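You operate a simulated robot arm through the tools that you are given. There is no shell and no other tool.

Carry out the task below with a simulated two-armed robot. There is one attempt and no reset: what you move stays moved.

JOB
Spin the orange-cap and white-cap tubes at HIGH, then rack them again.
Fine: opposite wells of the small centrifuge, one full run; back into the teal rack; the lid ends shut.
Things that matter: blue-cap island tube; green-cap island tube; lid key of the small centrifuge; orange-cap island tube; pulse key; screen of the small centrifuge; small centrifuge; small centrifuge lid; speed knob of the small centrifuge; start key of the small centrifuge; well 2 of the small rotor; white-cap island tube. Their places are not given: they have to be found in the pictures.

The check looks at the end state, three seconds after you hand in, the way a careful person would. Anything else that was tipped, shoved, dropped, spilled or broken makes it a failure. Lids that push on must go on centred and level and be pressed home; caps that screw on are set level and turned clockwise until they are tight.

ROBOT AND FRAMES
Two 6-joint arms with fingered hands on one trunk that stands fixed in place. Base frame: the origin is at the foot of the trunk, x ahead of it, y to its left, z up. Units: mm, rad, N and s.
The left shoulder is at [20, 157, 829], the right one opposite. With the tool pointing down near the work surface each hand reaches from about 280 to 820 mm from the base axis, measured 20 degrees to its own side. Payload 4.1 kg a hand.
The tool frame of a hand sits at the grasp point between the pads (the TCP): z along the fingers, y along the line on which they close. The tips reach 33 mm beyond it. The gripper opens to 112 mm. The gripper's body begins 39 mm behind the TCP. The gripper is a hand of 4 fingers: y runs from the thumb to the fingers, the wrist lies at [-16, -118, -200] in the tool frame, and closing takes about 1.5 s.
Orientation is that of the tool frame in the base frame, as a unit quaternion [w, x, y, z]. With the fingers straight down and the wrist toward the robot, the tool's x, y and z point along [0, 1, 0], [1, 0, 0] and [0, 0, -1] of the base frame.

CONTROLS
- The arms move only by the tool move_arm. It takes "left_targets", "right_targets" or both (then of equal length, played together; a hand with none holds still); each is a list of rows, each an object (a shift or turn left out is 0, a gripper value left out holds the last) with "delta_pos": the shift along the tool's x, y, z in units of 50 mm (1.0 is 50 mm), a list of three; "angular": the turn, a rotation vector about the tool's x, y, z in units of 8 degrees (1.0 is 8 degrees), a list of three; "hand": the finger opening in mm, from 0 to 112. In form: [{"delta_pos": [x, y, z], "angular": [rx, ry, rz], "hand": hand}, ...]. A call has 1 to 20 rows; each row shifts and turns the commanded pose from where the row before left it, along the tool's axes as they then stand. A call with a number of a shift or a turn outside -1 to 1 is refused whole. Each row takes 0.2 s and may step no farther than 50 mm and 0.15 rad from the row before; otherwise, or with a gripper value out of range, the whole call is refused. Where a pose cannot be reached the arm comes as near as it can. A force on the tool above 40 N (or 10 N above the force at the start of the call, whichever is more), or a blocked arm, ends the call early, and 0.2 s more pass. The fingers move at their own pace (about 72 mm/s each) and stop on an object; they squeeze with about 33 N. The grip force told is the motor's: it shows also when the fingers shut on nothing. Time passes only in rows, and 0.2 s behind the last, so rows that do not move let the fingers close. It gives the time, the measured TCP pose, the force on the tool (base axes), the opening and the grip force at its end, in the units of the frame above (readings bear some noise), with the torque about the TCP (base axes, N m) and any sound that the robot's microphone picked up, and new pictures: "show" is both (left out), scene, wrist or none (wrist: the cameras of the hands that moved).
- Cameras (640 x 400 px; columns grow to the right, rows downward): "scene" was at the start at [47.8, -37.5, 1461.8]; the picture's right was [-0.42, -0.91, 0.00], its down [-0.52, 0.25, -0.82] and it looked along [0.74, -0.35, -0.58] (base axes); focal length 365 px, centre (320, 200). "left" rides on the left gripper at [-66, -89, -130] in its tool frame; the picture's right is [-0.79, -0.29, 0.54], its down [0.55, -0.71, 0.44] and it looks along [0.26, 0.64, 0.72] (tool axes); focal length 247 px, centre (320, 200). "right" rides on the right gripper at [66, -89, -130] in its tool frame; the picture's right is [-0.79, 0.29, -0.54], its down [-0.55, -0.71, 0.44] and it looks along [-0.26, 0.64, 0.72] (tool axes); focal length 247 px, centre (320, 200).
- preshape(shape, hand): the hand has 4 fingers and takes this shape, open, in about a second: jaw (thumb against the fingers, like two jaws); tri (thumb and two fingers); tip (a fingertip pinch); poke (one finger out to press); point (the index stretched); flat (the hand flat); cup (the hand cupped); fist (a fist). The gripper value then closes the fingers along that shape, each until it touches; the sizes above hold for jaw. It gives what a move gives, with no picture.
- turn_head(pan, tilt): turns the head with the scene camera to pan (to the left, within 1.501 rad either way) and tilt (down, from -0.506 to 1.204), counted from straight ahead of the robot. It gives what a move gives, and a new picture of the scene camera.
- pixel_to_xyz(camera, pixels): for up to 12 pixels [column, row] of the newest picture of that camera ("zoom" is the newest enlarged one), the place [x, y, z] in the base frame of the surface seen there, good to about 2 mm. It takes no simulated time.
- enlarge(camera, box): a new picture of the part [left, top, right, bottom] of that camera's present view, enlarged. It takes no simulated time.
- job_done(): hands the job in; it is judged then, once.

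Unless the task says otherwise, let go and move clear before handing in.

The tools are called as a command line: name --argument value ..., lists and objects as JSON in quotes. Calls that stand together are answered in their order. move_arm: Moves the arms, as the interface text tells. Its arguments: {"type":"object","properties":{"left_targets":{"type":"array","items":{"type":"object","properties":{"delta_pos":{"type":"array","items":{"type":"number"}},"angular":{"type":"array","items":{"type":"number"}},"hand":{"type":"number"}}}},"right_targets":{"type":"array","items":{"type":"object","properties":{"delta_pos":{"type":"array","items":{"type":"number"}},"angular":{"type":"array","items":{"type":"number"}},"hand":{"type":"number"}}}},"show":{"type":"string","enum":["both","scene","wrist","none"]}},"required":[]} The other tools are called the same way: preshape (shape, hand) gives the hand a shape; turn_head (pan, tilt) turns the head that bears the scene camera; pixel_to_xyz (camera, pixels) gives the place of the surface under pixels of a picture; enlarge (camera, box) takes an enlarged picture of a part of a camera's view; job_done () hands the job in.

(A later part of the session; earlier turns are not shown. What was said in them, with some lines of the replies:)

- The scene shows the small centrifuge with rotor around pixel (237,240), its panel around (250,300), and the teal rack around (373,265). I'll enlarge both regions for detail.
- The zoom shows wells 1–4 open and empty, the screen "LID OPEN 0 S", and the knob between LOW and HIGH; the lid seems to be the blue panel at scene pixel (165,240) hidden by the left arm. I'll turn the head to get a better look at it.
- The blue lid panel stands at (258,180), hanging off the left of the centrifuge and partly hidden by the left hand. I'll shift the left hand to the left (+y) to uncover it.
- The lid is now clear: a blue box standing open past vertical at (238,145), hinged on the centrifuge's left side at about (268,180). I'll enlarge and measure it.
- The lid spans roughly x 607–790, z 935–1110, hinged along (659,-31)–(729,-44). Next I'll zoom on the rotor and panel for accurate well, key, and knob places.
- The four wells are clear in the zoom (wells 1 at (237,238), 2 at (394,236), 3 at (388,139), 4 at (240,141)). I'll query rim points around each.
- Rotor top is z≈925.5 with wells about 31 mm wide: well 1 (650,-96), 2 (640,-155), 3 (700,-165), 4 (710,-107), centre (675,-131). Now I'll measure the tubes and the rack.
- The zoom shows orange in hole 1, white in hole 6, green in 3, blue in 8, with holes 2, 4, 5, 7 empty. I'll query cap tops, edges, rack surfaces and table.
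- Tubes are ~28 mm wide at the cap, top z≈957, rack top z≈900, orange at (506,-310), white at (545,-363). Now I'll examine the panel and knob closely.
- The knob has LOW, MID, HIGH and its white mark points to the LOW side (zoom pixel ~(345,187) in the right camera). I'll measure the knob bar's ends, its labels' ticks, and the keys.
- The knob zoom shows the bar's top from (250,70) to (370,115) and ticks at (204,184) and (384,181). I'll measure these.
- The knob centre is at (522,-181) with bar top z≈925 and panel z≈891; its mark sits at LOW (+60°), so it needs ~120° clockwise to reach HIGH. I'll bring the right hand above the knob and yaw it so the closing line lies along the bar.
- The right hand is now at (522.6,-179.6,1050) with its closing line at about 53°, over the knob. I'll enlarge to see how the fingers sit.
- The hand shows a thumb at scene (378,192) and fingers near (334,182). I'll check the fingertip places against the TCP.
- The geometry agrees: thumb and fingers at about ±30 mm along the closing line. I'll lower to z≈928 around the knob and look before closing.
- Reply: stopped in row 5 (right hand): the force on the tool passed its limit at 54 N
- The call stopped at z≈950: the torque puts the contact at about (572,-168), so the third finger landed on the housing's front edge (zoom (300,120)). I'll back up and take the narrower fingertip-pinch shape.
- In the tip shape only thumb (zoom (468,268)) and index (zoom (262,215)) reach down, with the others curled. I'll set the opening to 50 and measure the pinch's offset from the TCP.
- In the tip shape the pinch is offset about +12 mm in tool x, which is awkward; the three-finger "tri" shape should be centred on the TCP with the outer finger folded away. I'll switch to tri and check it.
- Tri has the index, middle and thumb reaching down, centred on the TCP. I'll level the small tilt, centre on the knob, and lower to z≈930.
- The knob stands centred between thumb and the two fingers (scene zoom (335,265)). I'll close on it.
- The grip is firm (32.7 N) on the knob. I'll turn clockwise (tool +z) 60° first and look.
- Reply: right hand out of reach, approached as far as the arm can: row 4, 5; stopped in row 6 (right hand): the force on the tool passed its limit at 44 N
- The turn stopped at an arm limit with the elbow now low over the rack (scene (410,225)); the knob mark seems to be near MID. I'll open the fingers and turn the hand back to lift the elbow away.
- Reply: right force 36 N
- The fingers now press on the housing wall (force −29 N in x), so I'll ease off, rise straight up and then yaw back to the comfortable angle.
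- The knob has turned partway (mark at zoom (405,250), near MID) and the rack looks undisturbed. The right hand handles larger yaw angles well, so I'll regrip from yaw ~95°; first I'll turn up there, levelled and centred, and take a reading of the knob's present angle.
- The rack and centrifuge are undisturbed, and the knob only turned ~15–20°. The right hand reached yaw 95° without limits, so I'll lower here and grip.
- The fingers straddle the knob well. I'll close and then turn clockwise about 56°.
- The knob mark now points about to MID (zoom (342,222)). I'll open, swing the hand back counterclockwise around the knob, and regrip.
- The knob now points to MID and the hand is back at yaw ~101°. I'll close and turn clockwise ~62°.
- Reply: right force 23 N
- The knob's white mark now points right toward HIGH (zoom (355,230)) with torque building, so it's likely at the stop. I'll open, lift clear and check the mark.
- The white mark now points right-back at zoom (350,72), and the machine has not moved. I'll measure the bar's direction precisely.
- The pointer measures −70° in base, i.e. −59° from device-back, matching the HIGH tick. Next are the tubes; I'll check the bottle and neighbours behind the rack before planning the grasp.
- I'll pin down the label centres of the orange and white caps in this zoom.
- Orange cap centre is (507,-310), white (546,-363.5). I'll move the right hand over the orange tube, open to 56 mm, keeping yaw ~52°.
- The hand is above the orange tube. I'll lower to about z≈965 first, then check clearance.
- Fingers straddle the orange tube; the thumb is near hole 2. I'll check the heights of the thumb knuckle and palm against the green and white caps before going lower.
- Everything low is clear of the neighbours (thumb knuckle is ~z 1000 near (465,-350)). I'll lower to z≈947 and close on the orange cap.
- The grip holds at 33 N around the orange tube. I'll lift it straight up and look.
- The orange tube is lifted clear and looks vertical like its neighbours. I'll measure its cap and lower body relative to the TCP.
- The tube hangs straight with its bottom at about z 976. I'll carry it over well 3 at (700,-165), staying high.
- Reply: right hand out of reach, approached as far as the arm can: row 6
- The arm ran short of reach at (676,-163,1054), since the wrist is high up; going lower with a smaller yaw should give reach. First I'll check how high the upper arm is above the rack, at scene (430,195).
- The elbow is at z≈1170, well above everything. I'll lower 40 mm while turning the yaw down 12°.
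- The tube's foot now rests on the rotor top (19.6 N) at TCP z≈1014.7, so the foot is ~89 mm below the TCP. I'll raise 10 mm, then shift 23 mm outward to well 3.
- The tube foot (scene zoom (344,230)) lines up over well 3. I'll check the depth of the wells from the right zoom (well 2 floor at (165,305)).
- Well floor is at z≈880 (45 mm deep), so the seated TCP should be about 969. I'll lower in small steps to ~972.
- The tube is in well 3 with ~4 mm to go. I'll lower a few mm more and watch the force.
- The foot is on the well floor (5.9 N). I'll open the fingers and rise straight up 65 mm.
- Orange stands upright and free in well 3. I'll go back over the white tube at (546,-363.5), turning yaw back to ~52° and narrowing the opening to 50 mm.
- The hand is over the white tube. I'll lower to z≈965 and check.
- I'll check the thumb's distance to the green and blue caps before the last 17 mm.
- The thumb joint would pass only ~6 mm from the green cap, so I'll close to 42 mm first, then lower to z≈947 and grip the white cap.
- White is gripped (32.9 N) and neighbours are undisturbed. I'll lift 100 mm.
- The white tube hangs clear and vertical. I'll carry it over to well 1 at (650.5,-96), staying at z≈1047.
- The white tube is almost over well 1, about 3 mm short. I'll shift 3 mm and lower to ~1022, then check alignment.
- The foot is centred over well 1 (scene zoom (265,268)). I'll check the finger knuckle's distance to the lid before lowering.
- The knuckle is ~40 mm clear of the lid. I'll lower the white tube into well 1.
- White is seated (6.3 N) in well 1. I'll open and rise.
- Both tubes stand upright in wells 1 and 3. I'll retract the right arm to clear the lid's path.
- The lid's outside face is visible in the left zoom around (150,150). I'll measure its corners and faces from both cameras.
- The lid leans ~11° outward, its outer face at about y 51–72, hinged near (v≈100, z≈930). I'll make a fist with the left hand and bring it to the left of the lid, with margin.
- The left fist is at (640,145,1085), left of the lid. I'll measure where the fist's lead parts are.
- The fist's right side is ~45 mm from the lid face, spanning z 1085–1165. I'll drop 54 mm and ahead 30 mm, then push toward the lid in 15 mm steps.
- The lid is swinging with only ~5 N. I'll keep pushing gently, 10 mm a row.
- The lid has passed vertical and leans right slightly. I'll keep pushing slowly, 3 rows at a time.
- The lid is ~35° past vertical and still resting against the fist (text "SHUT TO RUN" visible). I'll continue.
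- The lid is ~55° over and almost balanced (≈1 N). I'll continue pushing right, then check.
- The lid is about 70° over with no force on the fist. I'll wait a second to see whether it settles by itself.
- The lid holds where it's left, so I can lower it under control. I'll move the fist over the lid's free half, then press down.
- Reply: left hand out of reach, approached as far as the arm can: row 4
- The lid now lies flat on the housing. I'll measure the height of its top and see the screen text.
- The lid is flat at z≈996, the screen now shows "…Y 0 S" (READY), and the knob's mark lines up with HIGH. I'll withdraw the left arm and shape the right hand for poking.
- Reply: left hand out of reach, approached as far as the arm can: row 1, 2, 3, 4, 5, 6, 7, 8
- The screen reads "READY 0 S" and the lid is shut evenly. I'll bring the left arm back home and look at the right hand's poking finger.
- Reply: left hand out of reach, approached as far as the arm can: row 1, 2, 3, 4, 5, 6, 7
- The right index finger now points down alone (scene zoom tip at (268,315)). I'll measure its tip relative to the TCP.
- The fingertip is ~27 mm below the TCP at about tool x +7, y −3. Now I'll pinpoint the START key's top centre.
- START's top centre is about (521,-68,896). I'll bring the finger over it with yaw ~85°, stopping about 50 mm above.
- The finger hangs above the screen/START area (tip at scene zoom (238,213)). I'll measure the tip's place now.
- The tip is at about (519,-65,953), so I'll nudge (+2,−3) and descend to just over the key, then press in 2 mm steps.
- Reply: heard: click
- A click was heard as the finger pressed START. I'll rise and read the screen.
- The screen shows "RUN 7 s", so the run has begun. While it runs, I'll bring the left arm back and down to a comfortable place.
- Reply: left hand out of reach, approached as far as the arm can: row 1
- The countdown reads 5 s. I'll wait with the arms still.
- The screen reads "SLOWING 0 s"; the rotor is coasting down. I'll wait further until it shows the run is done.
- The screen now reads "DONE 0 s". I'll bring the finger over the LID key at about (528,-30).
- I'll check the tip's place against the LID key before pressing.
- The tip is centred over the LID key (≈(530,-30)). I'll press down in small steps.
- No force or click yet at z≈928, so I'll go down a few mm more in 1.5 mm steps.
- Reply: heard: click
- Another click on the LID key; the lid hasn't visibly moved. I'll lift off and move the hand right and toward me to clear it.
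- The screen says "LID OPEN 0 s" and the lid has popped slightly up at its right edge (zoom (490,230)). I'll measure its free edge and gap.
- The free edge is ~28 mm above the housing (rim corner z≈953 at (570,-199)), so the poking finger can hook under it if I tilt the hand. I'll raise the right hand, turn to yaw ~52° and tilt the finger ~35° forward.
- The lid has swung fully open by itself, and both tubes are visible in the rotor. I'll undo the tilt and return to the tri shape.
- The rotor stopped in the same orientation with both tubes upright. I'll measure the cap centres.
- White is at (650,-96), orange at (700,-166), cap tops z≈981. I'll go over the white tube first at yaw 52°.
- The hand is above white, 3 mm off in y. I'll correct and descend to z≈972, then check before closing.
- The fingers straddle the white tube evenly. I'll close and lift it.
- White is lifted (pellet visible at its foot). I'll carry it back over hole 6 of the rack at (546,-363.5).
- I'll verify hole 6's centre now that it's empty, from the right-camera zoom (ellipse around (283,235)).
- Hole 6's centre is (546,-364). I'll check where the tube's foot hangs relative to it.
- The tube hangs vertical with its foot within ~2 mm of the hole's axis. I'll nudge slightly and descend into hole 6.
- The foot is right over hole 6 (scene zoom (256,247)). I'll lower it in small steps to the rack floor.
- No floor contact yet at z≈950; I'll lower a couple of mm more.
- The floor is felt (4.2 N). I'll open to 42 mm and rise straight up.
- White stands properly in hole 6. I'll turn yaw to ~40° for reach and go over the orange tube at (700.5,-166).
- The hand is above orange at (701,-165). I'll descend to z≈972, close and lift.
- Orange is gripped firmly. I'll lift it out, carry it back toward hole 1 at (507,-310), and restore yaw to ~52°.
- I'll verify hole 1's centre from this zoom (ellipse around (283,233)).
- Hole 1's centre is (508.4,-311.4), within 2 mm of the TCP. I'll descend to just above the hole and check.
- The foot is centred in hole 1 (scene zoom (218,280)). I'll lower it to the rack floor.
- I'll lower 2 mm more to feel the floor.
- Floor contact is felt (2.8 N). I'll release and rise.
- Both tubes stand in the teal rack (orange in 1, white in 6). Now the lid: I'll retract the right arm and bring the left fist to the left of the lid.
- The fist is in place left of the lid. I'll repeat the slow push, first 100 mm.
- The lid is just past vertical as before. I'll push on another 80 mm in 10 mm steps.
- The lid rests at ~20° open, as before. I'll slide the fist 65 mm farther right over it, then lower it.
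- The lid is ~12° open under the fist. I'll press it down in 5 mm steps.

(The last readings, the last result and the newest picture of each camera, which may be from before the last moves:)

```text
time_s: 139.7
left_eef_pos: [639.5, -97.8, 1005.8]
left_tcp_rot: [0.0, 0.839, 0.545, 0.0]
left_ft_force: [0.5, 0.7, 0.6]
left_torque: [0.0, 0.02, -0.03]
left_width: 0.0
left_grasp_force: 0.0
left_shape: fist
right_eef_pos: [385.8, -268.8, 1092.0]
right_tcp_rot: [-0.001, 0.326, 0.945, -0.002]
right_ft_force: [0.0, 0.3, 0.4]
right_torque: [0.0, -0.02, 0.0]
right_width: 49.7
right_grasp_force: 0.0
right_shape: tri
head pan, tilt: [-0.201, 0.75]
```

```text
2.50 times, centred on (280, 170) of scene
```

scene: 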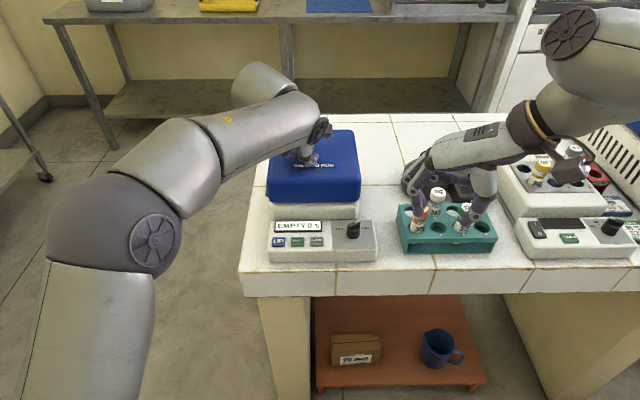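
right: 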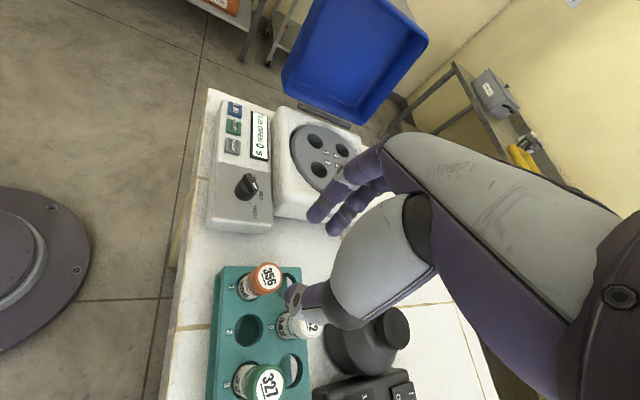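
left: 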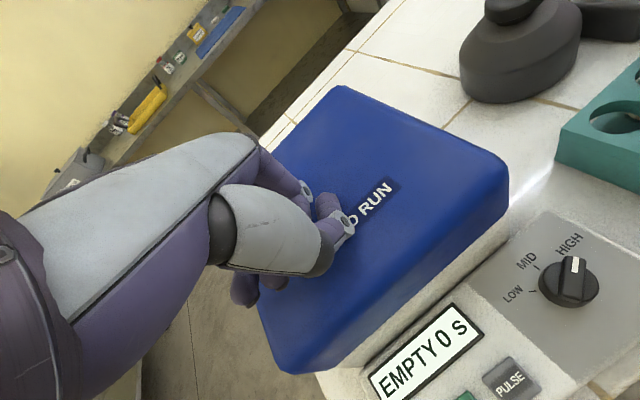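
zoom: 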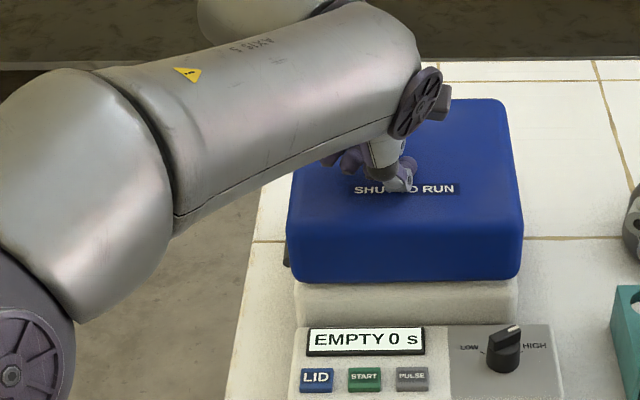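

The screen shows "EMPTY 0 s" with the lid flat and shut. I'll lift the left fist and withdraw.

move_arm --left_targets '[{"delta_pos": [0, 0, -0.5]}, {"delta_pos": [0.1, -0.5, -0.3]}, {"delta_pos": [0.25, -0.85, -0.1]}, {"delta_pos": [0.25, -0.85, -0.1]}, {"delta_pos": [0.25, -0.85, -0.1]}, {"delta_pos": [0.25, -0.85, -0.1]}, {"delta_pos": [0.25, -0.85, -0.1]}, {"delta_pos": [0.5, -0.6, 0]}, {"delta_pos": [0.5, -0.6, 0]}]' --show "scene"

enlarge --camera "scene" --box '[230, 100, 390, 270]'

enlarge --camera "scene" --box '[380, 140, 510, 260]'

```text
time_s: 141.7
left_eef_pos: [417.3, 131.1, 1069.7]
left_tcp_rot: [0.0, 0.839, 0.544, 0.0]
left_ft_force: [0.3, -0.8, -0.2]
left_torque: [0.02, 0.01, 0.0]
left_width: 0.0
left_grasp_force: 0.1
left_shape: fist
right_eef_pos: [386.5, -268.4, 1092.2]
right_tcp_rot: [-0.002, 0.324, 0.946, -0.001]
right_ft_force: [0.1, 0.0, 0.4]
right_torque: [0.0, 0.01, 0.03]
right_width: 49.7
right_grasp_force: 0.1
right_shape: tri
head pan, tilt: [-0.201, 0.75]
```

scene: 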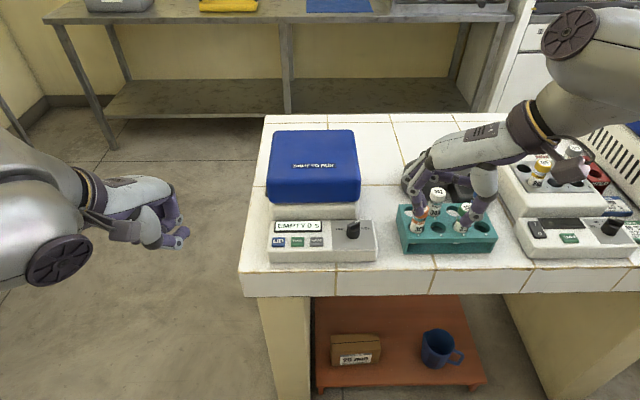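

```text
2.35 times, centred on (310, 185) of scene
```

zoom: 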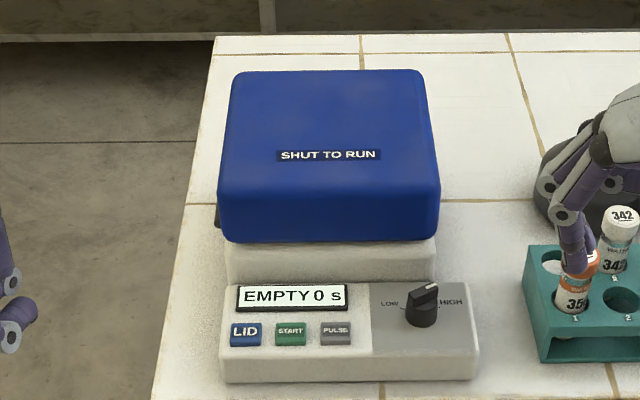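

```text
3.33 times, centred on (445, 200) of scene
```

zoom: 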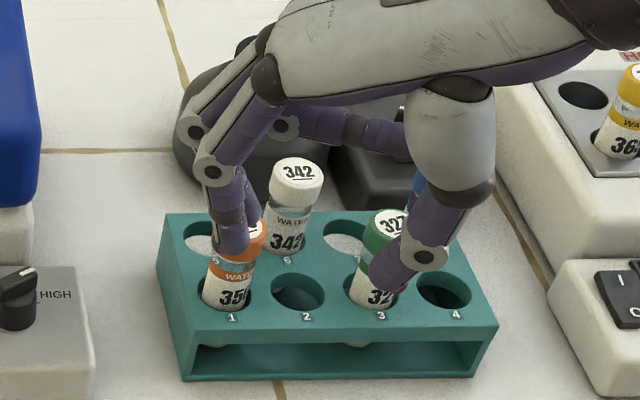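

The lid is shut and level, and nothing else moved. I'll raise and withdraw the right hand to view the rack unobstructed.

move_arm --right_targets '[{"delta_pos": [0, 0, -0.9]}, {"delta_pos": [0, -0.5, -0.8]}, {"delta_pos": [0, -0.8, -0.5]}, {"delta_pos": [0, -0.8, 0]}, {"delta_pos": [0, 0, 0]}]' --show "scene"

enlarge --camera "scene" --box '[380, 140, 510, 260]'

turn_head --pan -0.44 --tilt 0.616

```text
time_s: 142.9
left_eef_pos: [417.4, 129.6, 1069.5]
left_tcp_rot: [0.001, 0.839, 0.544, 0.0]
left_ft_force: [-0.5, 0.6, -0.1]
left_torque: [-0.01, 0.0, 0.0]
left_width: 0.0
left_grasp_force: 0.1
left_shape: fist
right_eef_pos: [326.7, -355.3, 1202.9]
right_tcp_rot: [-0.002, 0.325, 0.946, -0.002]
right_ft_force: [-0.5, -0.4, 0.2]
right_torque: [0.0, 0.03, 0.0]
right_width: 49.6
right_grasp_force: 0.0
right_shape: tri
head pan, tilt: [-0.201, 0.75]
```

scene: 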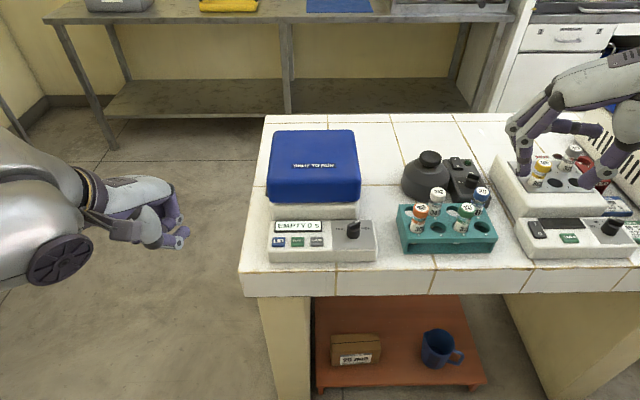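

```text
3.33 times, centred on (445, 200) of scene
```

zoom: 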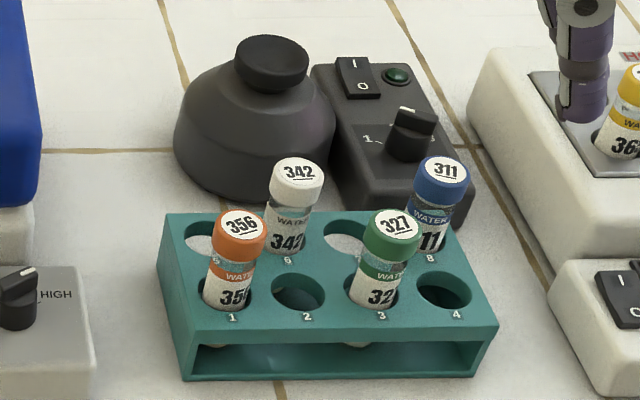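

```text
time_s: 143.6
left_eef_pos: [416.1, 130.8, 1070.0]
left_tcp_rot: [0.0, 0.839, 0.544, 0.001]
left_ft_force: [0.0, 0.0, 0.4]
left_torque: [0.02, -0.01, -0.01]
left_width: 0.0
left_grasp_force: 0.0
left_shape: fist
right_eef_pos: [325.2, -354.3, 1203.4]
right_tcp_rot: [-0.002, 0.324, 0.946, -0.001]
right_ft_force: [0.3, 0.2, -0.3]
right_torque: [-0.02, 0.0, -0.04]
right_width: 49.5
right_grasp_force: 0.0
right_shape: tri
head pan, tilt: [-0.44, 0.616]
```

scene: 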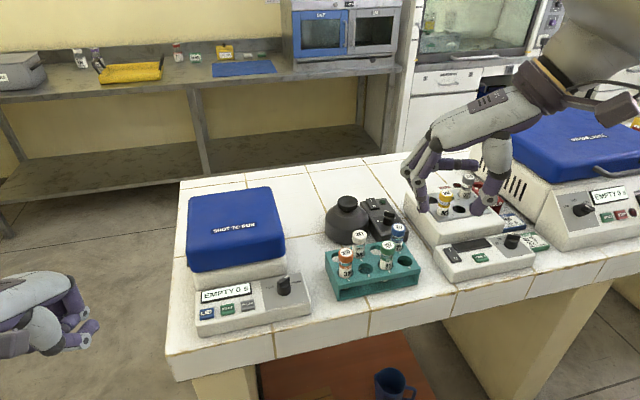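

All is in order: orange (346,265) and white (359,245) are back in the teal rack, and blue and green are untouched. The lid is shut and level with the screen at "EMPTY 0 s", and both hands are clear, so I'm handing in.

job_done

```text
The job is handed in.
```

The orange-cap and white-cap tubes were spun at HIGH in opposite wells of the small centrifuge and are back in the teal rack. The job is handed in; I haven't seen the check's result.

- **Run:** Orange sat in well 3 and white in well 1. The knob was turned from LOW to HIGH, and the screen went from RUN through SLOWING to DONE.
- **Tubes:** Orange is back in hole 1 and white in hole 6, both upright. The green and blue tubes stand where they were.
- **Lid:** It is shut and level. The screen changed from LID OPEN to EMPTY 0 S.

The right hand bumped the centrifuge housing twice while I was setting the knob. The harder bump was about 54 N. The label positions in the pictures afterwards showed no shift of the machine.
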